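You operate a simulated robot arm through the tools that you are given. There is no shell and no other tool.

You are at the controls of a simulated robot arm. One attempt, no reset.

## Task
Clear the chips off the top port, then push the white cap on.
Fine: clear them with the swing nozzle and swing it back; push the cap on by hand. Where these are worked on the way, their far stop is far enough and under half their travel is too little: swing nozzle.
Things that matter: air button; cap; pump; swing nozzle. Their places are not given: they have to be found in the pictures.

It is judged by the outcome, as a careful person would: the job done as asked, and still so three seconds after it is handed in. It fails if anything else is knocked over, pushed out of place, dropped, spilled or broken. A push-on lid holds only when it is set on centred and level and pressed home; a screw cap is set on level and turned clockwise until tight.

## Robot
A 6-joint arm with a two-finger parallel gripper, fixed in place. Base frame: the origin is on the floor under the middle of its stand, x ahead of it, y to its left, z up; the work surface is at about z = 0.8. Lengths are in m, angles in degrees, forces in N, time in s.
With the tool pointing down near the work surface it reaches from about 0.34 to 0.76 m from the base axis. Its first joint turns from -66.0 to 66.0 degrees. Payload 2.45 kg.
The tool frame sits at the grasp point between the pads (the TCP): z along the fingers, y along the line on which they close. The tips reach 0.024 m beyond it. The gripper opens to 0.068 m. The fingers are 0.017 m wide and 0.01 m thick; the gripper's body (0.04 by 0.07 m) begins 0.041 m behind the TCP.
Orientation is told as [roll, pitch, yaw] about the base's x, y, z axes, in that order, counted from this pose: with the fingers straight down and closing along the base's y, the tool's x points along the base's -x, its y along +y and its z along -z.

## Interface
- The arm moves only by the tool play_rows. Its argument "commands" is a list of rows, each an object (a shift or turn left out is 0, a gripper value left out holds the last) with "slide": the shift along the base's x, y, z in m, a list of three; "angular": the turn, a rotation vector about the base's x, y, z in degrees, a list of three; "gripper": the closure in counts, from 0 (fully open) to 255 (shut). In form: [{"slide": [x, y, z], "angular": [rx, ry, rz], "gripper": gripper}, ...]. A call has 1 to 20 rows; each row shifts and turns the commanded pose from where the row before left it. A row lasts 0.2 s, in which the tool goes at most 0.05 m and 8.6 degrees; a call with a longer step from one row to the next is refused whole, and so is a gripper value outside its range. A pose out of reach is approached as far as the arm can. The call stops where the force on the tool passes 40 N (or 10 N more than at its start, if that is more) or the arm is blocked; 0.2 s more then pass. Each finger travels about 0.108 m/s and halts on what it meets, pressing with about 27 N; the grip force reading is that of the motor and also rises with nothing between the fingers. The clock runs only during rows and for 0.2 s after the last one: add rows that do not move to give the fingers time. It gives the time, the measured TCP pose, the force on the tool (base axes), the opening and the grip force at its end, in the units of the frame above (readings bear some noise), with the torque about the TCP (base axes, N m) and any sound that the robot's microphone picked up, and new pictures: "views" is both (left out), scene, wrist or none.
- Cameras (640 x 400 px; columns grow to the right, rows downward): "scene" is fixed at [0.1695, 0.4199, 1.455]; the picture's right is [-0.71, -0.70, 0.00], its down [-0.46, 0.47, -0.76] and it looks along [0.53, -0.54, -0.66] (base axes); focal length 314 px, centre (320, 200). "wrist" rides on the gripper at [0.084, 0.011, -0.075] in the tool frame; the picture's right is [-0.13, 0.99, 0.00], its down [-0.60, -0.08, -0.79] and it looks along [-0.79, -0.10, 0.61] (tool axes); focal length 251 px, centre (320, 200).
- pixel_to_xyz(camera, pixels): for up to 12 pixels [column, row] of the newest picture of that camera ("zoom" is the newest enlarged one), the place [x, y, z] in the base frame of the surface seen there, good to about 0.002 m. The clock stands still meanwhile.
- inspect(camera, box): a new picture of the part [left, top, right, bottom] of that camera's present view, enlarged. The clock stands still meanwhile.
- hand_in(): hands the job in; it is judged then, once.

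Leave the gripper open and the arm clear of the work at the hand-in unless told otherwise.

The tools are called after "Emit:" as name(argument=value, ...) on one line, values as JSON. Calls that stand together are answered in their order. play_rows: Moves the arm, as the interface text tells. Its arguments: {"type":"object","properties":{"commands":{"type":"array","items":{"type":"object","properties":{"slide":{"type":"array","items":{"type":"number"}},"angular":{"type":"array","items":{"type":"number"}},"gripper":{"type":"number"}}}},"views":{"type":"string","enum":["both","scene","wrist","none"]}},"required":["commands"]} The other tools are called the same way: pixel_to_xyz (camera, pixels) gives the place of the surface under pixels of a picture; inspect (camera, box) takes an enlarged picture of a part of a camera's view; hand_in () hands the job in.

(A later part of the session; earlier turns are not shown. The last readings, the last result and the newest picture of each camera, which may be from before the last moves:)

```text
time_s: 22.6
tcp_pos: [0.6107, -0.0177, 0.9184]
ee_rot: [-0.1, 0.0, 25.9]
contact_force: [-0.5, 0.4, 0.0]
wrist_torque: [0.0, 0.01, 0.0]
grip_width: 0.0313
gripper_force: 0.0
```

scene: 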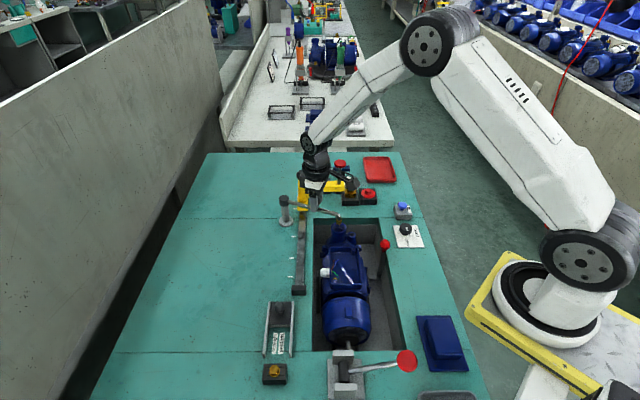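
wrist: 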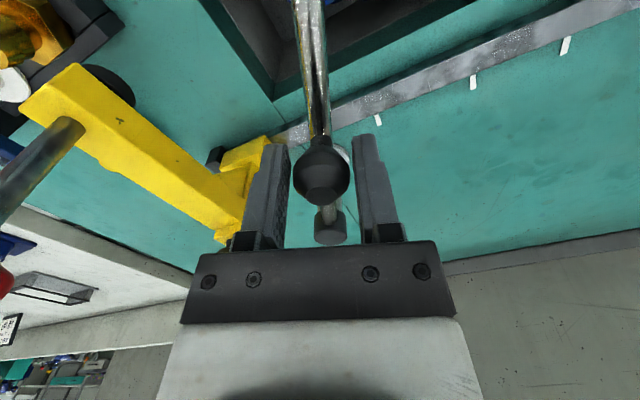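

The knob is caged again. I'll swing it back clockwise along the same arc, most of the way first.

Emit:
play_rows(commands=[{"slide": [-0.00366, 0.00917, 0], "angular": [0, 0, -6]}, {"slide": [-0.00269, 0.00954, 0], "angular": [0, 0, -6]}, {"slide": [-0.00169, 0.0098, 0], "angular": [0, 0, -6]}, {"slide": [-0.00068, 0.00994, 0], "angular": [0, 0, -6]}, {"slide": [0.00036, 0.00999, 0], "angular": [0, 0, -6]}, {"slide": [0.00138, 0.00993, 0], "angular": [0, 0, -6]}, {"slide": [0.00239, 0.00975, 0], "angular": [0, 0, -6]}, {"slide": [0.00339, 0.00947, 0], "angular": [0, 0, -6]}, {"slide": [0.00435, 0.0091, 0], "angular": [0, 0, -6]}, {"slide": [0.00526, 0.00862, 0], "angular": [0, 0, -6]}], views="both")

```text
time_s: 24.8
tcp_pos: [0.618, 0.0785, 0.9181]
ee_rot: [0.1, -0.1, -34.2]
contact_force: [0.0, -0.7, 0.2]
wrist_torque: [-0.06, 0.0, 0.0]
grip_width: 0.0315
gripper_force: 0.2
```

scene: 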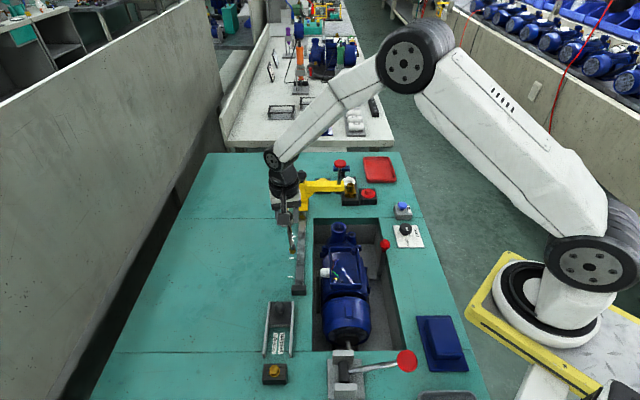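
wrist: 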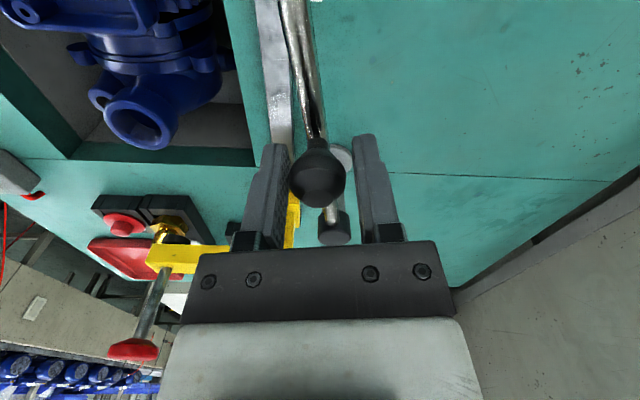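

The wrist view also shows the port rim clean. I'll push the last degrees to the park stop.

Emit:
play_rows(commands=[{"slide": [0.00586, 0.0079, 0], "angular": [0, 0, -6]}, {"slide": [0.00666, 0.00724, 0], "angular": [0, 0, -6]}, {"slide": [0.0034, 0.0034, 0], "angular": [0, 0, -3]}, {"slide": [0.0018, 0.0018, 0]}, {"slide": [0, 0, 0]}], views="both")

Emit:
inspect(camera="scene", box=[260, 180, 380, 260])

```text
time_s: 26.0
tcp_pos: [0.6361, 0.0978, 0.9165]
ee_rot: [-0.3, 0.1, -49.2]
contact_force: [-7.6, -14.4, -1.1]
wrist_torque: [0.01, 0.04, 0.06]
grip_width: 0.0437
gripper_force: 8.4
```

scene: 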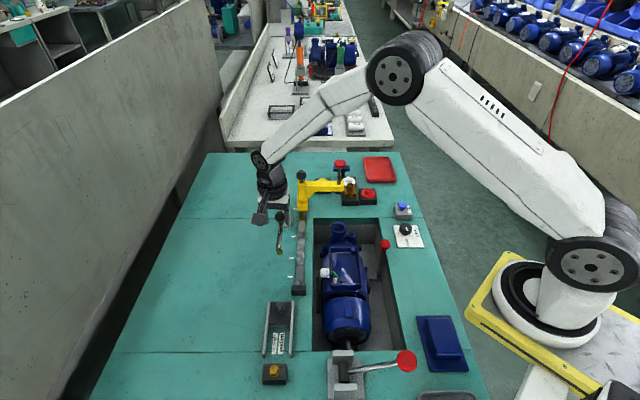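
wrist: 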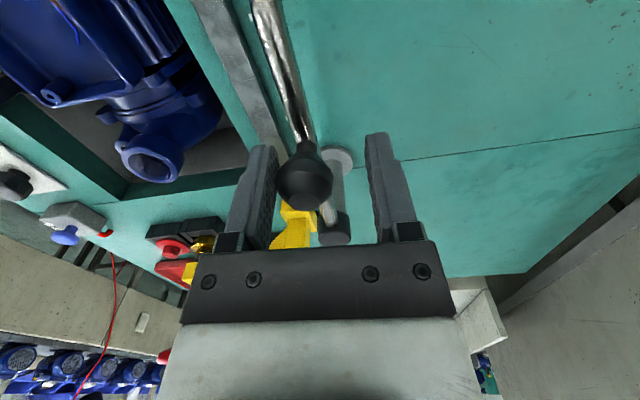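

```text
5.00 times, centred on (320, 220) of scene
```

zoom: 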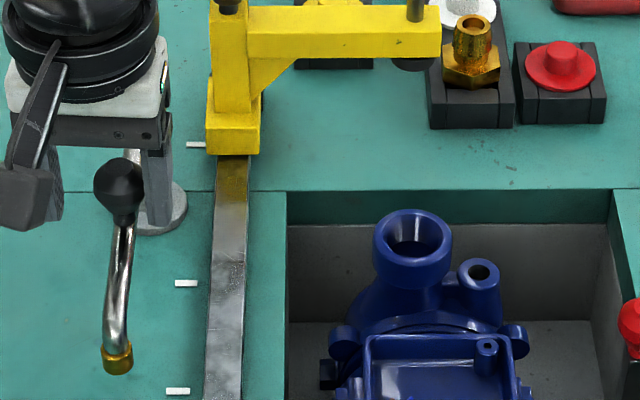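

The nozzle is back on its park stop (16 N, finger pushed back) and the port is bare and clean. I'll unload by backing off 9 mm, open fully and lift.

Emit:
play_rows(commands=[{"slide": [-0.0067, -0.0058, 0]}, {"slide": [0, 0, 0], "gripper": 0}, {"slide": [0, 0, 0]}, {"slide": [0, 0, 0]}, {"slide": [0, 0, 0.03]}, {"slide": [0, 0, 0.04]}, {"slide": [0, 0, 0.045]}, {"slide": [0, 0, 0.035]}, {"slide": [0, 0, 0]}], views="both")

Emit:
inspect(camera="scene", box=[260, 180, 380, 260])

```text
time_s: 28.0
tcp_pos: [0.6305, 0.0934, 1.0673]
ee_rot: [0.0, 0.0, -49.2]
contact_force: [-0.1, -0.1, 0.7]
wrist_torque: [0.03, -0.01, 0.0]
grip_width: 0.0678
gripper_force: 0.0
```

scene: 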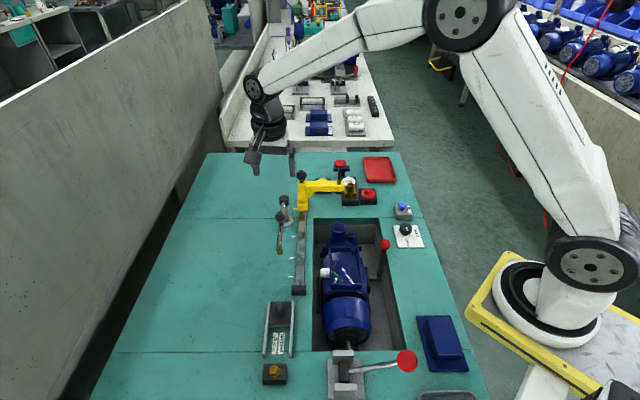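
wrist: 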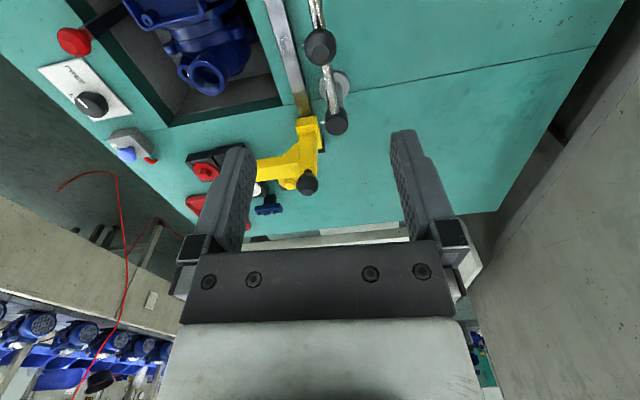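

```text
5.00 times, centred on (320, 220) of scene
```

zoom: 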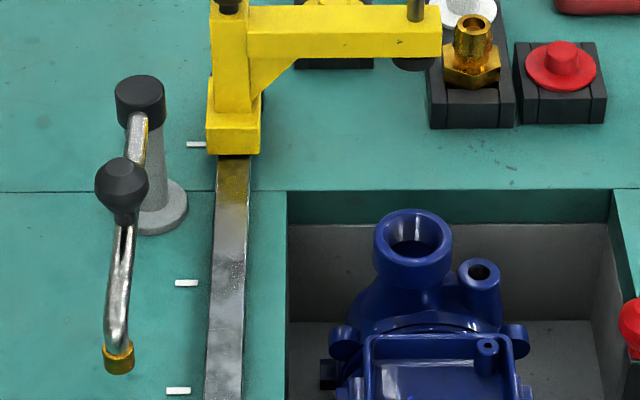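

The nozzle is parked as it was at the start. Next I'll travel high over the press to hover above the white cap at about (0.672, -0.228), turning to yaw 0 and narrowing the fingers to about 0.044 m.

Emit:
play_rows(commands=[{"slide": [0.0052, -0.0402, 0], "angular": [0, 0, 6.15]}, {"slide": [0.0052, -0.0402, 0], "angular": [0, 0, 6.15]}, {"slide": [0.0052, -0.0402, 0], "angular": [0, 0, 6.15]}, {"slide": [0.0052, -0.0402, 0], "angular": [0, 0, 6.15]}, {"slide": [0.0052, -0.0402, 0], "angular": [0, 0, 6.15]}, {"slide": [0.0052, -0.0402, 0], "angular": [0, 0, 6.15]}, {"slide": [0.0052, -0.0402, 0], "angular": [0, 0, 6.15]}, {"slide": [0.0052, -0.0402, 0], "angular": [0, 0, 6.15], "gripper": 90}, {"slide": [0, 0, -0.035]}, {"slide": [0, 0, -0.035]}, {"slide": [0, 0, 0]}], views="both")

Emit:
inspect(camera="wrist", box=[220, 0, 420, 150])

```text
time_s: 30.4
tcp_pos: [0.6715, -0.2277, 0.9976]
ee_rot: [0.0, 0.1, 0.0]
contact_force: [-0.3, -0.2, 0.2]
wrist_torque: [-0.01, 0.0, -0.01]
grip_width: 0.0439
gripper_force: 0.0
```

scene: 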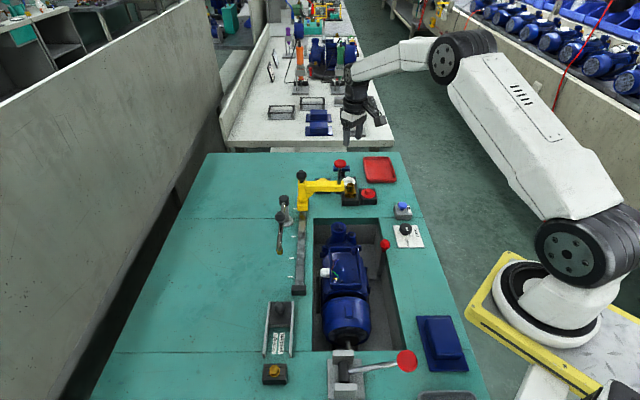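
wrist: 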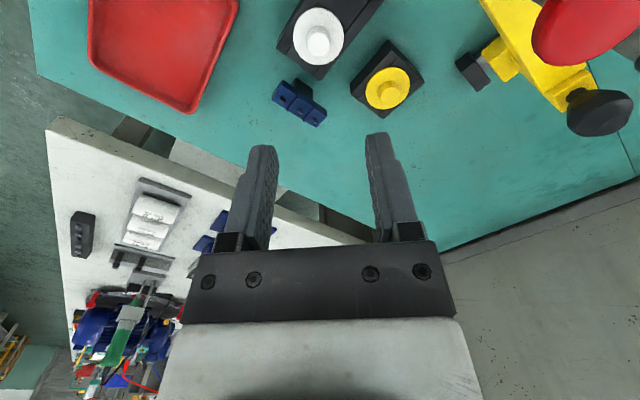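

```text
2.67 times, centred on (320, 75) of wrist
```

zoom: 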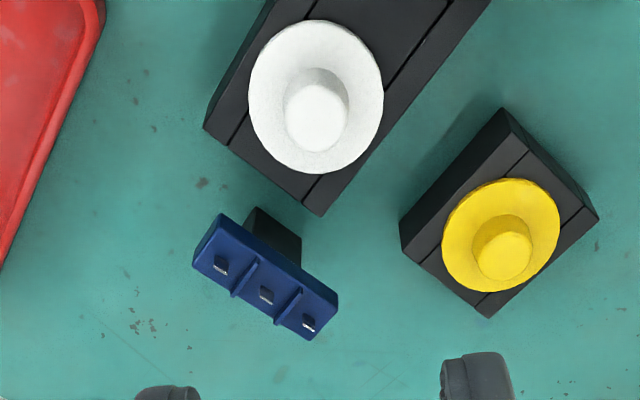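

The cap is seen clearly: flange about (316,97) and boss top about (318,115) in the zoom. I'll measure these and the neighbours.

Emit:
pixel_to_xyz(camera="zoom", pixels=[[318, 118], [292, 112], [344, 112], [318, 97], [318, 140], [253, 97], [379, 97], [316, 24], [316, 169], [265, 270], [505, 240], [250, 150]])

Emit:
pixel_to_xyz(camera="scene", pixels=[[349, 180], [348, 184], [340, 160], [340, 170], [351, 187]])

Emit:
inspect(camera="scene", box=[325, 155, 385, 205])

```text
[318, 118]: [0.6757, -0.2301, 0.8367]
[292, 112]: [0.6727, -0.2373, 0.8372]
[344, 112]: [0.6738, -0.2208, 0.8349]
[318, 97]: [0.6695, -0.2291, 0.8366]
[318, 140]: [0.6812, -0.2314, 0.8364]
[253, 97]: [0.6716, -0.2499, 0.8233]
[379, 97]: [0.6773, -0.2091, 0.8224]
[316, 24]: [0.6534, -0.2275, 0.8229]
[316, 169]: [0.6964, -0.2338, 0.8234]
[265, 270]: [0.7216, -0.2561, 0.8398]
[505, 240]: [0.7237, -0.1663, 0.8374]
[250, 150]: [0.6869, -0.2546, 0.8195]
```

```text
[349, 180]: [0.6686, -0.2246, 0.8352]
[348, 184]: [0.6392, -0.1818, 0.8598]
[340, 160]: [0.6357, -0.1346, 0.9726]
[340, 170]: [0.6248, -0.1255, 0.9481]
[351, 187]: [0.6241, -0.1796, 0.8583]
```

```text
8.00 times, centred on (355, 180) of scene
```

zoom: 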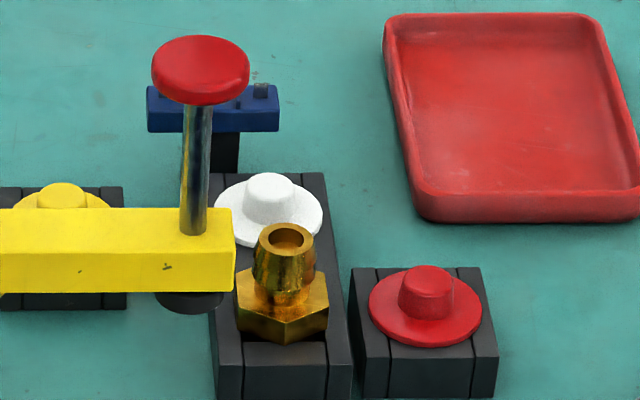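

Cap centre is (0.675, -0.230), flange top at 0.823 and boss top at 0.837. I'll descend with the fingers straddling the boss to z ≈ 0.853 first.

Emit:
play_rows(commands=[{"slide": [0.0035, -0.0023, -0.03]}, {"slide": [0, 0, -0.04]}, {"slide": [0, 0, -0.035]}, {"slide": [0, 0, -0.025]}, {"slide": [0, 0, -0.01]}, {"slide": [0, 0, -0.004]}, {"slide": [0, 0, 0]}], views="both")

Emit:
inspect(camera="wrist", box=[220, 80, 420, 240])

Emit:
inspect(camera="scene", box=[320, 145, 390, 210])

```text
time_s: 32.0
tcp_pos: [0.6742, -0.2327, 0.8538]
ee_rot: [0.0, 0.0, -0.1]
contact_force: [-0.1, 0.2, 0.8]
wrist_torque: [-0.02, -0.04, -0.01]
grip_width: 0.044
gripper_force: 0.0
```

scene: 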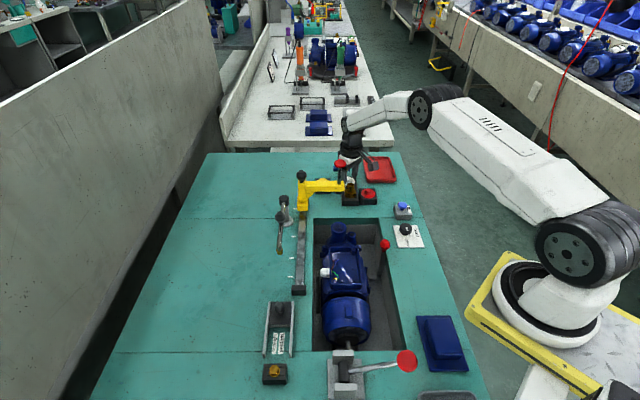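
wrist: 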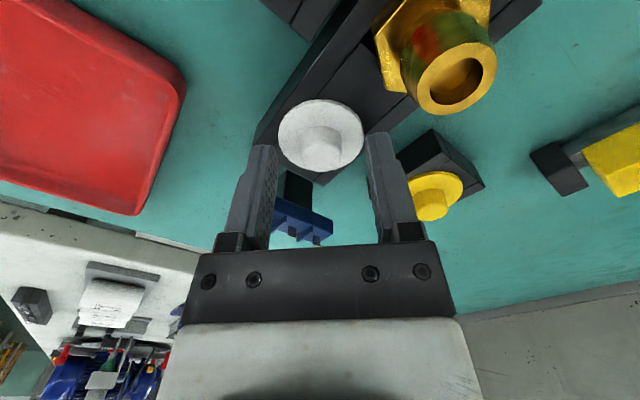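

```text
2.50 times, centred on (320, 160) of wrist
```

zoom: 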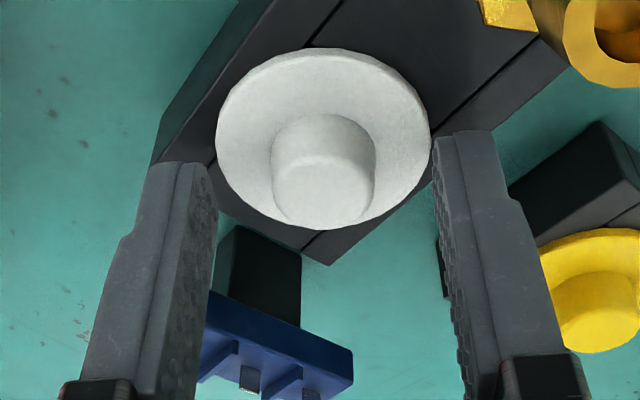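

```text
6.15 times, centred on (355, 178) of scene
```

zoom: 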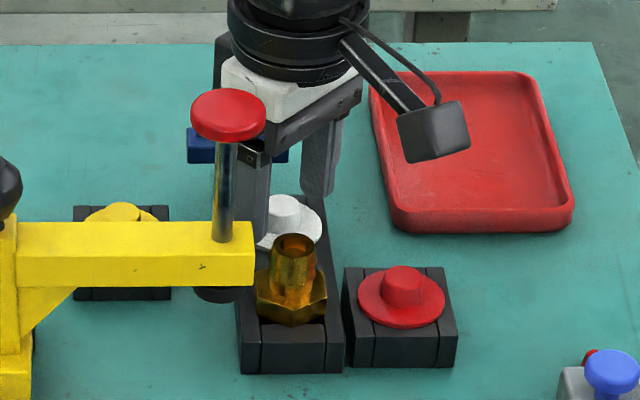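

The boss is centred between the fingers and along them. I'll go down 4.5 mm more, to just above the flange, and close on the boss.

Emit:
play_rows(commands=[{"slide": [0, 0.0005, -0.0025]}, {"slide": [0, 0, -0.002]}, {"slide": [0, 0, 0]}, {"slide": [0, 0, 0], "gripper": 255}, {"slide": [0, 0, 0]}, {"slide": [0, 0, 0]}, {"slide": [0, 0, 0]}], views="both")

Emit:
inspect(camera="wrist", box=[220, 80, 420, 240])

```text
time_s: 33.6
tcp_pos: [0.6758, -0.2286, 0.8489]
ee_rot: [0.0, 0.0, -0.1]
contact_force: [0.5, 0.3, 0.2]
wrist_torque: [-0.01, -0.05, -0.01]
grip_width: 0.0156
gripper_force: 27.5
```

scene: 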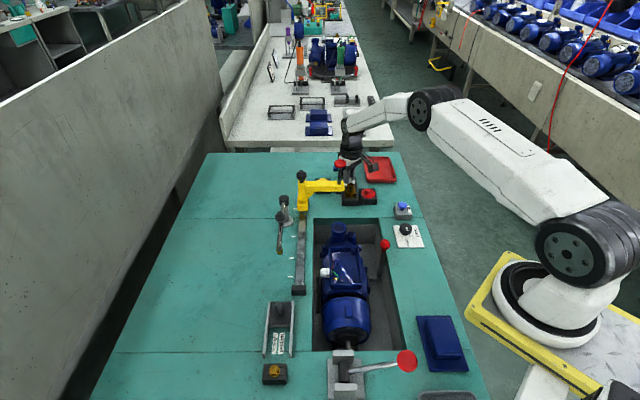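
wrist: 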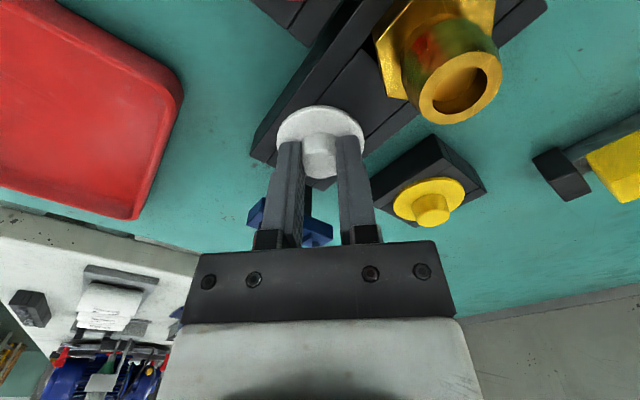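

```text
2.50 times, centred on (320, 160) of wrist
```

zoom: 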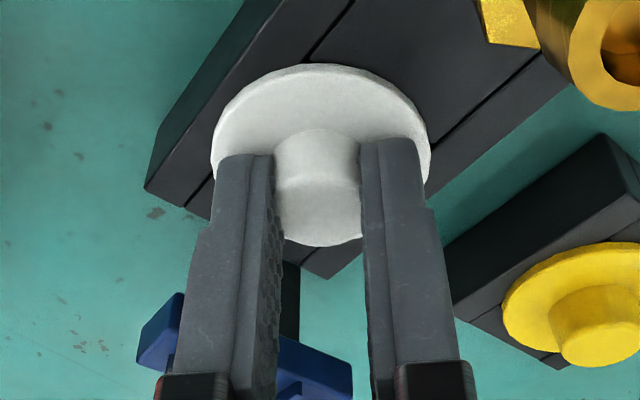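

The boss is gripped (opening 0.0156 m, 27 N). I'll lift straight up slowly and check that the cap comes out level.

Emit:
play_rows(commands=[{"slide": [0, 0, 0.005]}, {"slide": [0, 0, 0.01]}, {"slide": [0, 0, 0.02]}, {"slide": [0, 0, 0.03]}, {"slide": [0, 0, 0.04]}, {"slide": [0, 0, 0.04]}, {"slide": [0, 0, 0.02]}, {"slide": [0, 0, 0]}], views="both")

Emit:
inspect(camera="wrist", box=[220, 80, 420, 240])

Emit:
inspect(camera="scene", box=[320, 110, 400, 170])

```text
time_s: 35.4
tcp_pos: [0.6744, -0.2315, 1.0157]
ee_rot: [0.0, 0.1, -0.1]
contact_force: [0.0, -0.2, -0.5]
wrist_torque: [0.01, 0.01, -0.01]
grip_width: 0.018
gripper_force: 26.9
```

scene: 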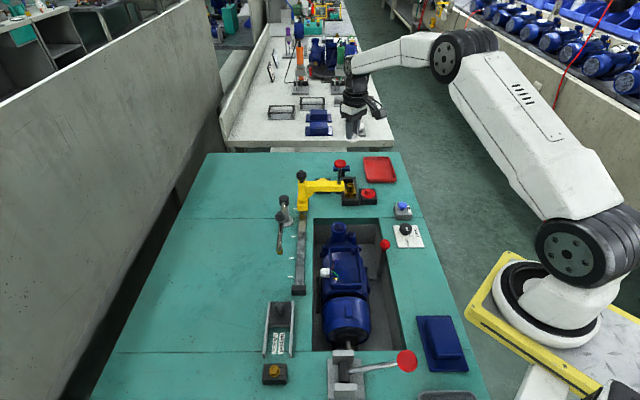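
wrist: 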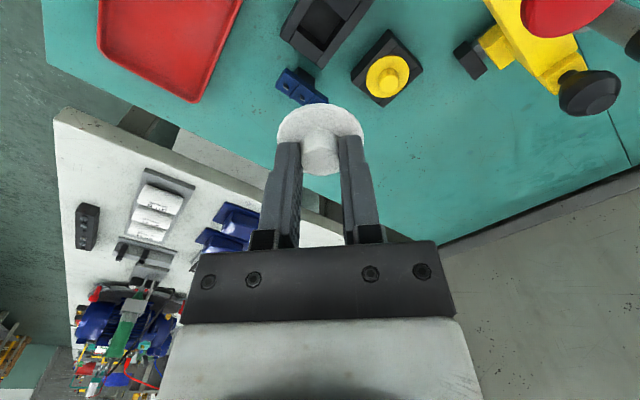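

```text
2.50 times, centred on (320, 160) of wrist
```

zoom: 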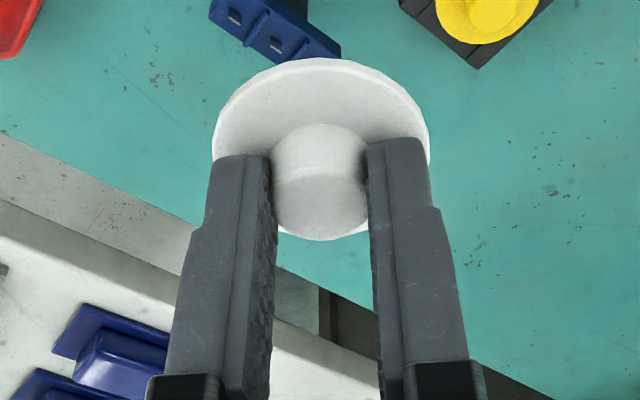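

```text
6.67 times, centred on (360, 140) of scene
```

zoom: 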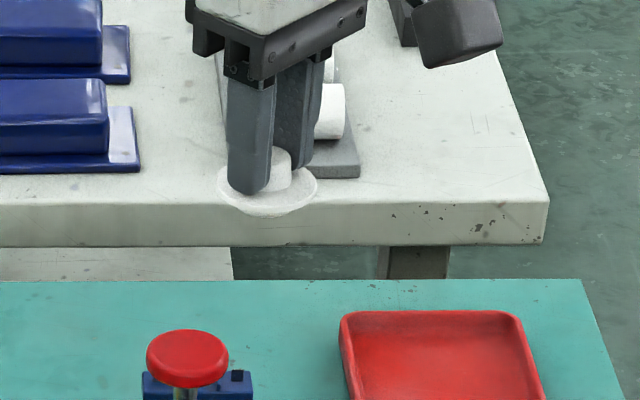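

The cap is out of its block and looks level. I'll measure the held cap's flange relative to the TCP, to place it by its true centre.

Emit:
pixel_to_xyz(camera="wrist", pixels=[[279, 135], [361, 135], [320, 106], [300, 110], [340, 110], [320, 158], [320, 164], [320, 150], [288, 118], [352, 118], [320, 115], [320, 125]])

```text
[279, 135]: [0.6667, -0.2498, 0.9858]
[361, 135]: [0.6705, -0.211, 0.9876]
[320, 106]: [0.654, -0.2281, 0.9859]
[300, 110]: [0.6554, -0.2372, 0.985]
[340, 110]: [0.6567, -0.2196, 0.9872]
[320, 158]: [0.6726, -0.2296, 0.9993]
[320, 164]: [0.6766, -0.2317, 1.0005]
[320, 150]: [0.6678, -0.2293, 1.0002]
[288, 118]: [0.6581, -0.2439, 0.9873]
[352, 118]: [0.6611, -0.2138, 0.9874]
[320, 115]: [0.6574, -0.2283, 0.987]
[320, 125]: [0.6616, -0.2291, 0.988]
```

The held cap is centred under the TCP and level within about a millimetre. I'll raise it above the press head, carry it over to the port, and look at the port from there.

Emit:
play_rows(commands=[{"slide": [0, 0, 0.03]}, {"slide": [0, 0, 0.02]}, {"slide": [-0.0204, 0.0314, 0]}, {"slide": [-0.0204, 0.0314, 0]}, {"slide": [-0.0204, 0.0314, 0]}, {"slide": [-0.0204, 0.0314, 0]}, {"slide": [-0.0204, 0.0314, 0]}, {"slide": [-0.0204, 0.0314, 0]}, {"slide": [0, 0, -0.03]}, {"slide": [0, 0, -0.03]}, {"slide": [0, 0, 0]}, {"slide": [0, 0, 0]}], views="both")

Emit:
inspect(camera="wrist", box=[220, 0, 420, 170])

Emit:
inspect(camera="scene", box=[300, 150, 380, 250])

```text
time_s: 38.0
tcp_pos: [0.5525, -0.0415, 1.0047]
ee_rot: [0.0, -0.1, 0.0]
contact_force: [0.0, 0.2, -0.3]
wrist_torque: [0.01, 0.02, 0.01]
grip_width: 0.0182
gripper_force: 27.1
```

scene: 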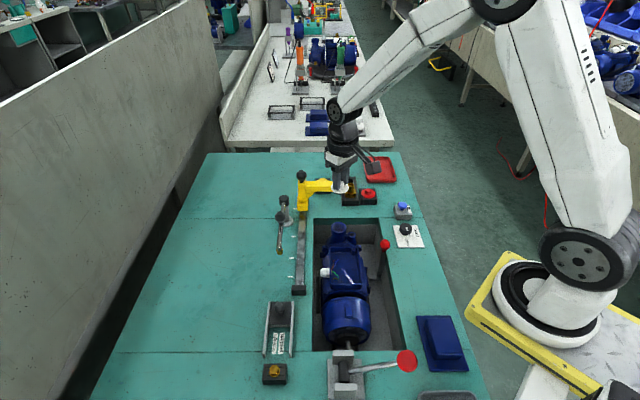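
wrist: 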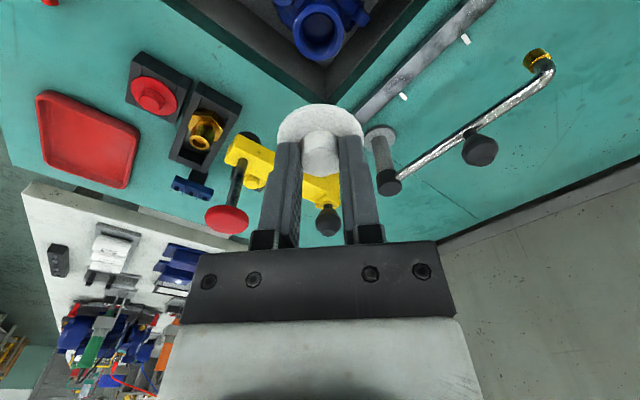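

```text
2.35 times, centred on (320, 85) of wrist
```

zoom: 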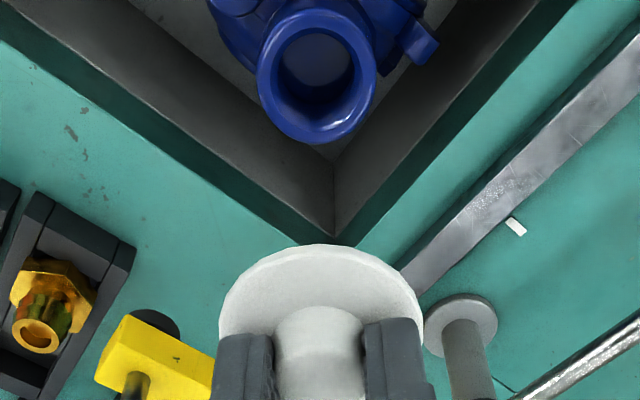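

```text
4.00 times, centred on (340, 200) of scene
```

zoom: 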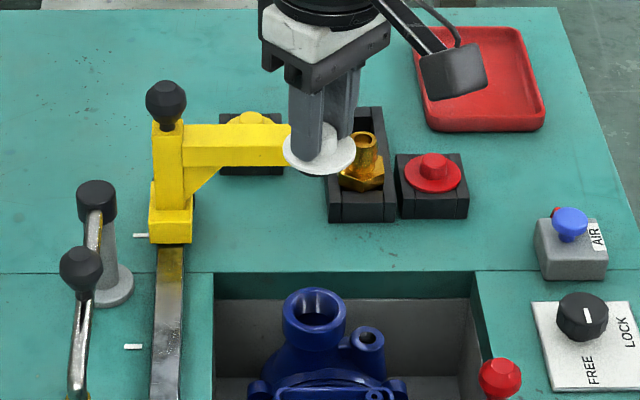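

I see the port well in the wrist view at about (319,30). I'll measure its rim at several points from both cameras.

Emit:
pixel_to_xyz(camera="wrist", pixels=[[297.5, 31], [339.5, 30], [319, 55], [316, 7], [303, 47], [335, 46], [300, 15], [338, 14], [294.5, 31], [343, 30], [319, 59]])

Emit:
pixel_to_xyz(camera="zoom", pixels=[[288, 312], [341, 312], [315, 291], [316, 332], [284, 310], [345, 310], [300, 296], [332, 297], [297, 328], [335, 327]])

```text
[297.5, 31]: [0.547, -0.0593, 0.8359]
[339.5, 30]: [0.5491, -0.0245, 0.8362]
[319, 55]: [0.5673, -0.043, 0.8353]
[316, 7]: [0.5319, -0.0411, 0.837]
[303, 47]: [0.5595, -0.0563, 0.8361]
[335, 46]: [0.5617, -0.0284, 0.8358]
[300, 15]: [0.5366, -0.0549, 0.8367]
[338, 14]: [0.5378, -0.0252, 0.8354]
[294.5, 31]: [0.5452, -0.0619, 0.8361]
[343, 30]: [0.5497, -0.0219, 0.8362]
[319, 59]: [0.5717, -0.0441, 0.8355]
```

```text
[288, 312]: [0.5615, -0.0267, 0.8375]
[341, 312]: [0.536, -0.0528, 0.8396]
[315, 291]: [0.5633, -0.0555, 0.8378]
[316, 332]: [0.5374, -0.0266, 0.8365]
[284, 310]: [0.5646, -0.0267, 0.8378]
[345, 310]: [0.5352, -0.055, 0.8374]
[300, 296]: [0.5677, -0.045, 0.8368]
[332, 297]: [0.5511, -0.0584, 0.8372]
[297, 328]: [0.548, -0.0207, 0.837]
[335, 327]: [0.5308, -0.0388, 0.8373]
```

Port centre fits at (0.5496, -0.0412), rim z 0.8365. Now I'll measure the held cap's flange again here from both cameras for the relative offset.

Emit:
pixel_to_xyz(camera="wrist", pixels=[[279, 132], [361, 132], [320, 106], [296, 112], [344, 112], [284, 122], [356, 122], [320, 158], [320, 166], [310, 160], [330, 160]])

Emit:
inspect(camera="scene", box=[320, 170, 365, 200])

```text
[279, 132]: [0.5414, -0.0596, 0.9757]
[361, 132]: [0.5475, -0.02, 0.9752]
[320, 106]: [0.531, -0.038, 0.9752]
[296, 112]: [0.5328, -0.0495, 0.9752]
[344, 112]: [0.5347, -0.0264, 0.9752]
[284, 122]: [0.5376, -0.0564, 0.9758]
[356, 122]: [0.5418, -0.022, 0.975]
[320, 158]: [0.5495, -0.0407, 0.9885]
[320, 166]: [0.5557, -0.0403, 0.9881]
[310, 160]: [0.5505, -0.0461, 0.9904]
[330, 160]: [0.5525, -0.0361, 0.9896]
```

```text
13.33 times, centred on (342, 185) of scene
```

zoom: 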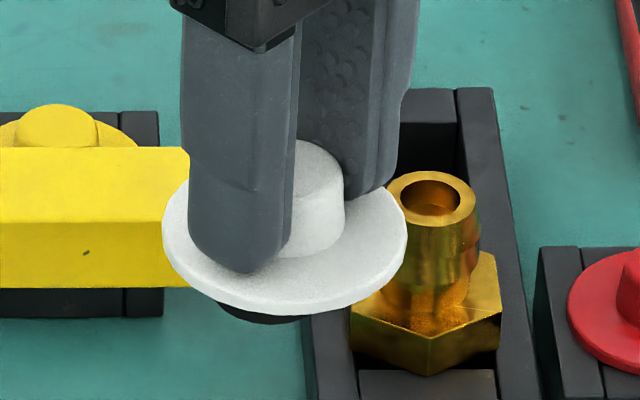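

The cap flange fits a circle centred at (0.5525, -0.0407) by the wrist camera. I'll cross-check with the scene zoom before lowering.

Emit:
pixel_to_xyz(camera="zoom", pixels=[[166, 225], [403, 230], [280, 303], [195, 272], [375, 270], [175, 200], [235, 295], [330, 298], [396, 207], [320, 180], [265, 316]])

```text
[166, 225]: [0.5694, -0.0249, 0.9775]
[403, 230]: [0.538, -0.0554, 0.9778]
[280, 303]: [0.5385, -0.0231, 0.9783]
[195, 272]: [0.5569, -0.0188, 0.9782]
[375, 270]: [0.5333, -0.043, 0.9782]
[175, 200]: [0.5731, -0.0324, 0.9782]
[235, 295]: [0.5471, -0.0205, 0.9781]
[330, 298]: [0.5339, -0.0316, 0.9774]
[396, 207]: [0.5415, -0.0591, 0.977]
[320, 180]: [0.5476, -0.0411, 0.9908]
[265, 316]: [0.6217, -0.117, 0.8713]
```

Both cameras agree that the cap is about 3.4 mm too far in x. I'll correct by (-0.0033, -0.0006) and lower 0.10 m to just above the port.

Emit:
play_rows(commands=[{"slide": [-0.0033, -0.0006, -0.02]}, {"slide": [0, 0, -0.03]}, {"slide": [0, 0, -0.03]}, {"slide": [0, 0, -0.02]}, {"slide": [0, 0, 0]}, {"slide": [0, 0, 0]}], views="both")

Emit:
inspect(camera="wrist", box=[240, 60, 400, 190])

Emit:
inspect(camera="scene", box=[315, 195, 365, 240])

```text
time_s: 39.4
tcp_pos: [0.5483, -0.0432, 0.9053]
ee_rot: [0.1, 0.1, 0.0]
contact_force: [-0.6, -0.5, -0.7]
wrist_torque: [0.05, -0.03, 0.0]
grip_width: 0.0181
gripper_force: 26.9
```

scene: 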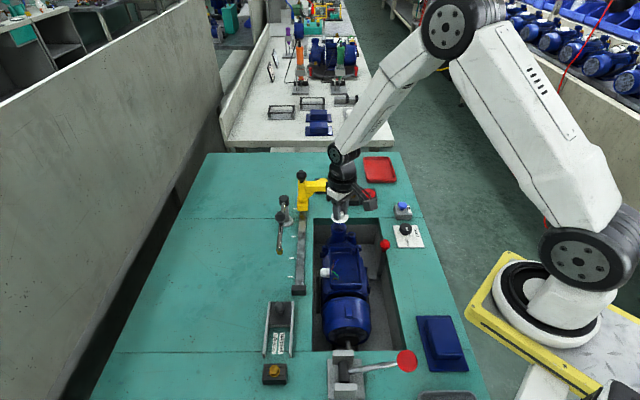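
wrist: 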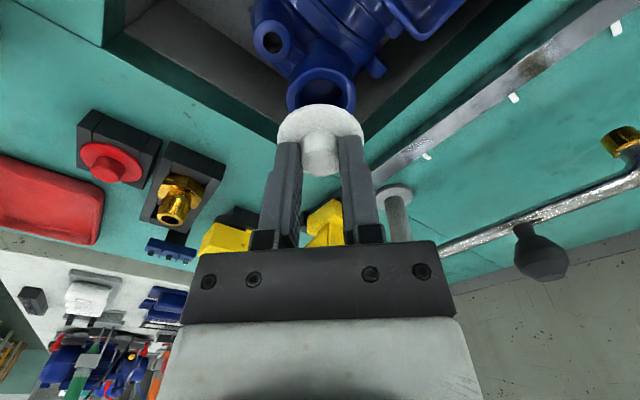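

```text
3.08 times, centred on (320, 125) of wrist
```

zoom: 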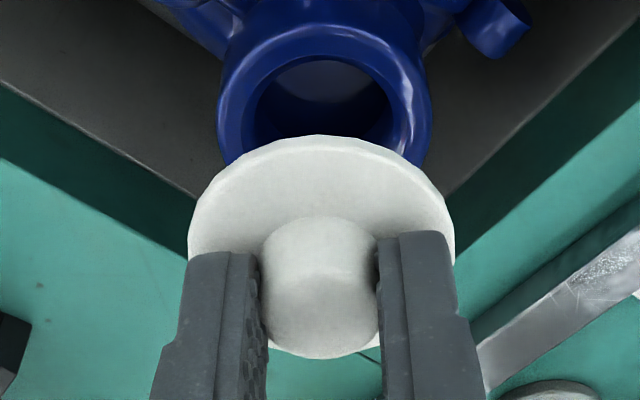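

```text
8.89 times, centred on (340, 218) of scene
```

zoom: 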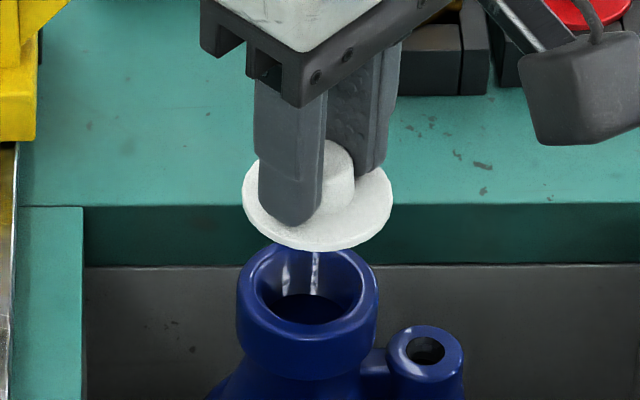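

The cap hangs above the port. To check centring I'll measure the flange edge and rim edge in this scene zoom together.

Emit:
pixel_to_xyz(camera="zoom", pixels=[[247, 193], [388, 190], [318, 244], [265, 228], [370, 228], [343, 241], [241, 283], [373, 283], [290, 249], [330, 250], [260, 326], [350, 326]])

Emit:
inspect(camera="scene", box=[325, 208, 357, 238])

```text
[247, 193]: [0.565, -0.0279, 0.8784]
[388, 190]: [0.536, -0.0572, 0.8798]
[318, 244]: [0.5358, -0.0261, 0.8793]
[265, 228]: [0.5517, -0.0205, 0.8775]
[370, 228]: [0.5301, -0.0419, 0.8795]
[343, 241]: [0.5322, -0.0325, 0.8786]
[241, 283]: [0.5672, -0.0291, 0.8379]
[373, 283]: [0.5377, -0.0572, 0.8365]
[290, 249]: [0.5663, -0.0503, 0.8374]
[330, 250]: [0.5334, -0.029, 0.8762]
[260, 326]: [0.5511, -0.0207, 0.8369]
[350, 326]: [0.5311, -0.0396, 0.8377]
```

```text
13.33 times, centred on (341, 223) of scene
```

zoom: 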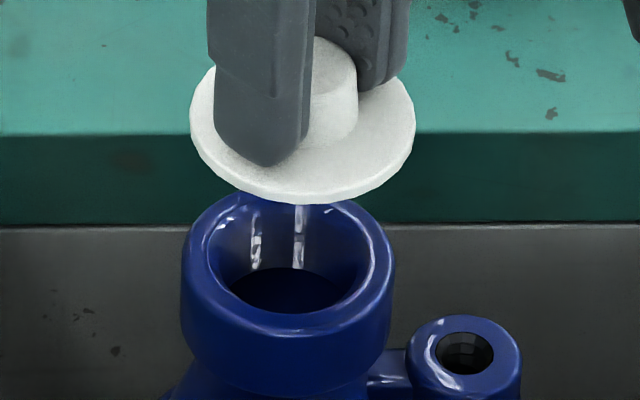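

Scene measurements suggest the cap is still about 1–2 mm toward -y. I'll zoom the wrist view for a finer check of the lateral offset.

Emit:
inspect(camera="wrist", box=[270, 60, 370, 125])

Emit:
pixel_to_xyz(camera="wrist", pixels=[[279, 132], [361, 132], [320, 106], [296, 112], [344, 112], [290, 92], [353, 92], [297, 80], [347, 80], [320, 70], [305, 73], [338, 73]])

```text
6.15 times, centred on (320, 92) of wrist
```

zoom: 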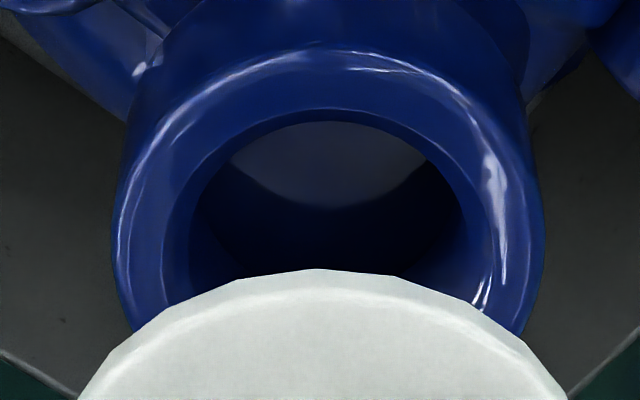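

```text
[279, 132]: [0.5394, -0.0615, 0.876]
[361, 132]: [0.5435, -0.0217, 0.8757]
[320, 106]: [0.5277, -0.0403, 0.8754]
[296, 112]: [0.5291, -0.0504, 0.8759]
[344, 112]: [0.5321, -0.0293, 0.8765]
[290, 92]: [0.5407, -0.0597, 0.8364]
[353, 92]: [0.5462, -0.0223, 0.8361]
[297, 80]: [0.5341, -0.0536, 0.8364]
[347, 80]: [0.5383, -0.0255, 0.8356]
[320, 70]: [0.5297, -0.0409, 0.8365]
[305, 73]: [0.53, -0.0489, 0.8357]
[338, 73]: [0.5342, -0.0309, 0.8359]
```

Averaging the wrist and scene fits, the cap needs about +1.2 mm in y and -0.5 mm in x. I'll apply this, lower 0.022 m more, and re-check.

Emit:
play_rows(commands=[{"slide": [-0.0005, 0.0012, -0.01]}, {"slide": [0, 0, -0.012]}, {"slide": [0, 0, 0]}, {"slide": [0, 0, 0]}], views="both")

Emit:
inspect(camera="scene", box=[325, 208, 357, 238])

Emit:
inspect(camera="wrist", box=[270, 70, 370, 135])

```text
time_s: 40.4
tcp_pos: [0.5485, -0.0412, 0.8817]
ee_rot: [0.0, 0.0, 0.0]
contact_force: [0.0, -0.1, 0.4]
wrist_torque: [0.01, 0.01, 0.0]
grip_width: 0.0182
gripper_force: 26.9
```

scene: 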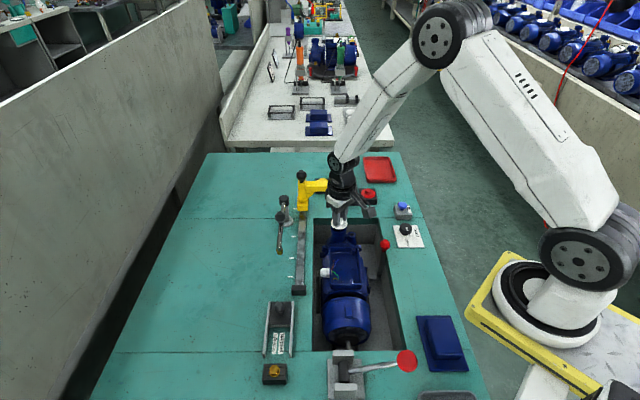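
wrist: 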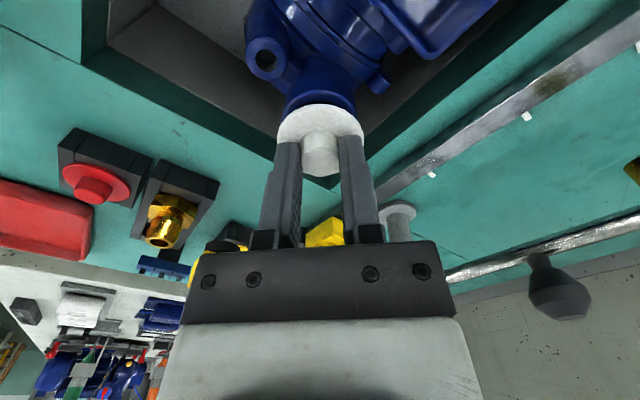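

```text
13.33 times, centred on (341, 223) of scene
```

zoom: 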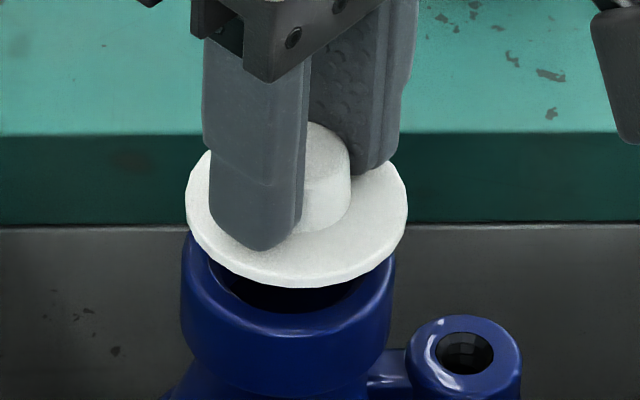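

```text
6.15 times, centred on (320, 102) of wrist
```

zoom: 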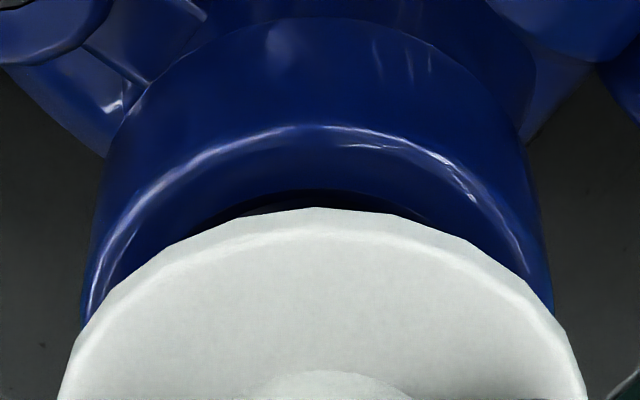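

The cap is now centred within about 0.8 mm by both views. I'll nudge +0.5 mm in x and lower in 2 mm steps while watching for contact.

Emit:
play_rows(commands=[{"slide": [0.0005, 0.0002, -0.002]}, {"slide": [0, 0, -0.002]}, {"slide": [0, 0, -0.002]}, {"slide": [0, 0, 0]}], views="scene")

Emit:
inspect(camera="scene", box=[325, 208, 357, 238])

```text
time_s: 41.4
tcp_pos: [0.5485, -0.0413, 0.8756]
ee_rot: [0.0, 0.0, 0.1]
contact_force: [-0.4, 0.0, 1.4]
wrist_torque: [0.03, 0.01, -0.03]
grip_width: 0.018
gripper_force: 26.5
```

scene: 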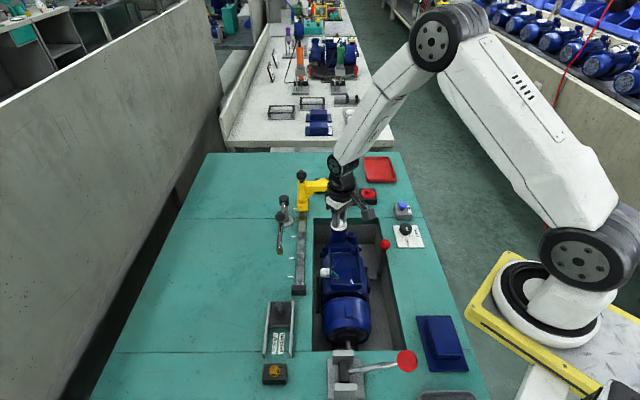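

```text
13.33 times, centred on (341, 223) of scene
```

zoom: 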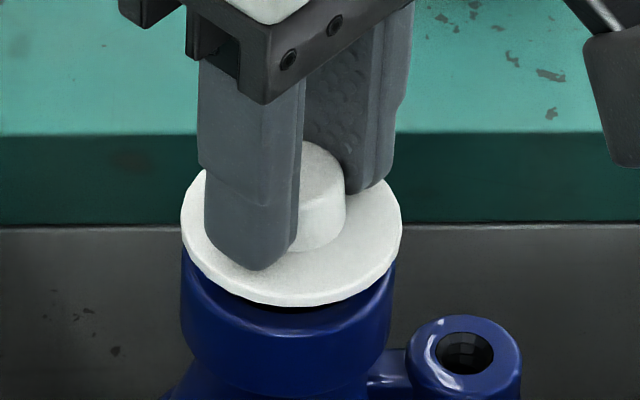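

The cap is now centred over the port in the scene zoom (291 vs 289) and just touching (1.4 N). I'll keep lowering in small steps.

Emit:
play_rows(commands=[{"slide": [0, 0, -0.0015]}, {"slide": [0, 0, -0.0015]}, {"slide": [0, 0, 0]}], views="both")

Emit:
inspect(camera="scene", box=[325, 208, 357, 238])

Emit:
inspect(camera="wrist", box=[260, 80, 380, 180])

```text
time_s: 42.2
tcp_pos: [0.55, -0.0416, 0.8731]
ee_rot: [0.0, -0.1, 0.0]
contact_force: [0.6, -2.5, -0.2]
wrist_torque: [-0.08, -0.07, 0.0]
grip_width: 0.0179
gripper_force: 27.1
```

scene: 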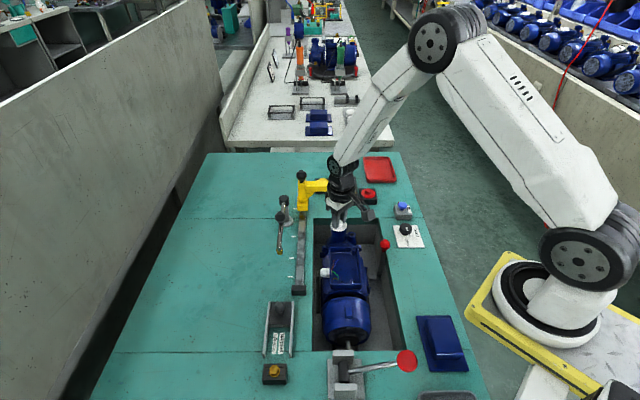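
wrist: 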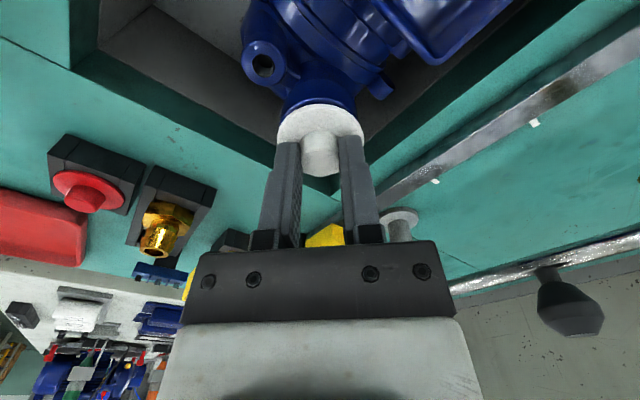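

```text
13.33 times, centred on (341, 223) of scene
```

zoom: 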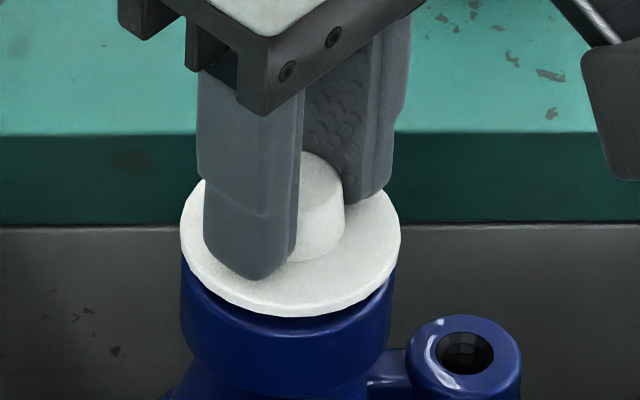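

```text
4.00 times, centred on (320, 130) of wrist
```

zoom: 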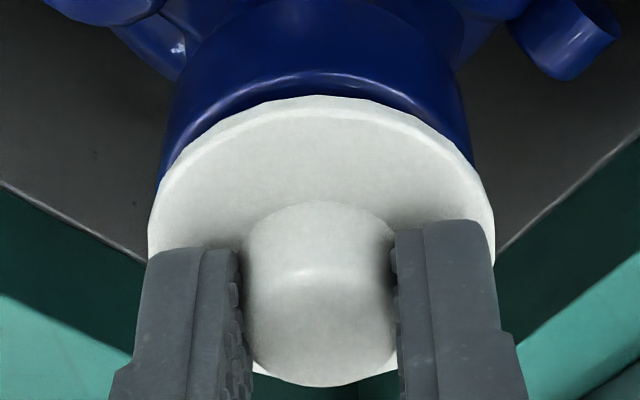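

A sideways force of -2.5 N in y shows the plug has entered the bore and touches one side, and the wrist view also shows the cap ~0.7 mm too far in +y. I'll shift -0.7 mm in y and go a little lower.

Emit:
play_rows(commands=[{"slide": [0, -0.0007, 0]}, {"slide": [0, 0, 0]}, {"slide": [0, 0, -0.001]}, {"slide": [0, 0, 0]}], views="scene")

Emit:
inspect(camera="scene", box=[325, 208, 357, 238])

```text
time_s: 43.2
tcp_pos: [0.5494, -0.0416, 0.8723]
ee_rot: [0.0, 0.0, 0.1]
contact_force: [1.9, -0.7, 0.2]
wrist_torque: [-0.01, -0.07, 0.05]
grip_width: 0.018
gripper_force: 27.5
```

scene: 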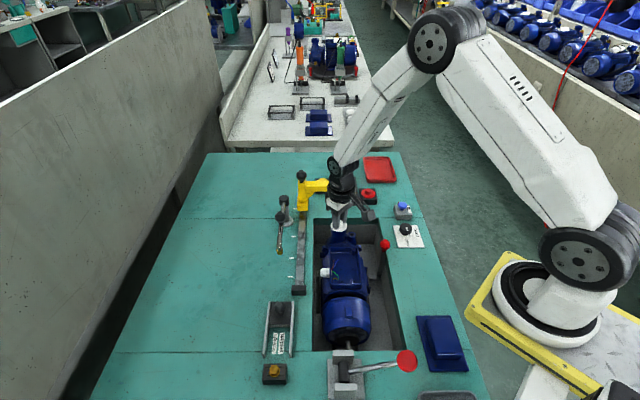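

```text
13.33 times, centred on (341, 223) of scene
```

zoom: 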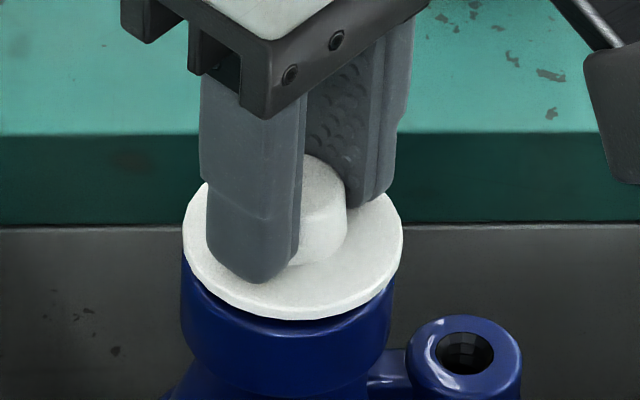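

The y force dropped to -0.7 N and x shows +1.9 N. I'll shift +0.6 mm in x and -0.2 mm in y, and continue down slowly.

Emit:
play_rows(commands=[{"slide": [0.0006, -0.0002, 0]}, {"slide": [0, 0, 0]}, {"slide": [0, 0, -0.001]}, {"slide": [0, 0, 0]}], views="none")

```text
time_s: 44.2
tcp_pos: [0.5493, -0.0422, 0.8712]
ee_rot: [0.1, 0.1, 0.0]
contact_force: [1.1, 0.1, 0.5]
wrist_torque: [0.01, -0.01, -0.02]
grip_width: 0.0182
gripper_force: 27.0
```

Side forces are near zero, so the plug is centred in the bore. I'll push down in 1 mm steps and watch the vertical force.

Emit:
play_rows(commands=[{"slide": [0.0003, 0, -0.001]}, {"slide": [0, 0, -0.001]}, {"slide": [0, 0, -0.001]}, {"slide": [0, 0, 0]}], views="scene")

Emit:
inspect(camera="scene", box=[325, 208, 357, 238])

```text
time_s: 45.2
tcp_pos: [0.5511, -0.0427, 0.8698]
ee_rot: [0.0, -0.1, 0.0]
contact_force: [0.1, -0.1, -0.2]
wrist_torque: [0.0, 0.01, -0.01]
grip_width: 0.0181
gripper_force: 26.7
```

scene: 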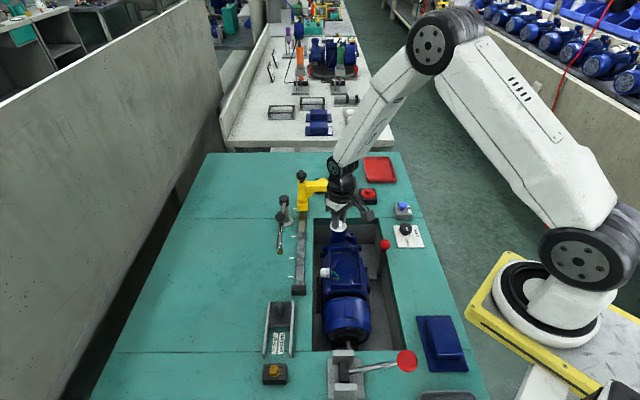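

```text
13.33 times, centred on (341, 223) of scene
```

zoom: 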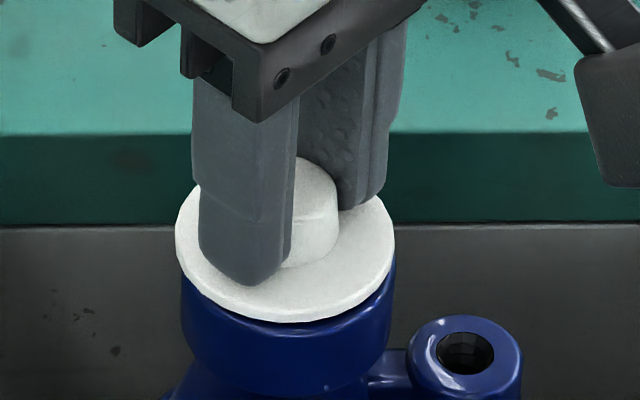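

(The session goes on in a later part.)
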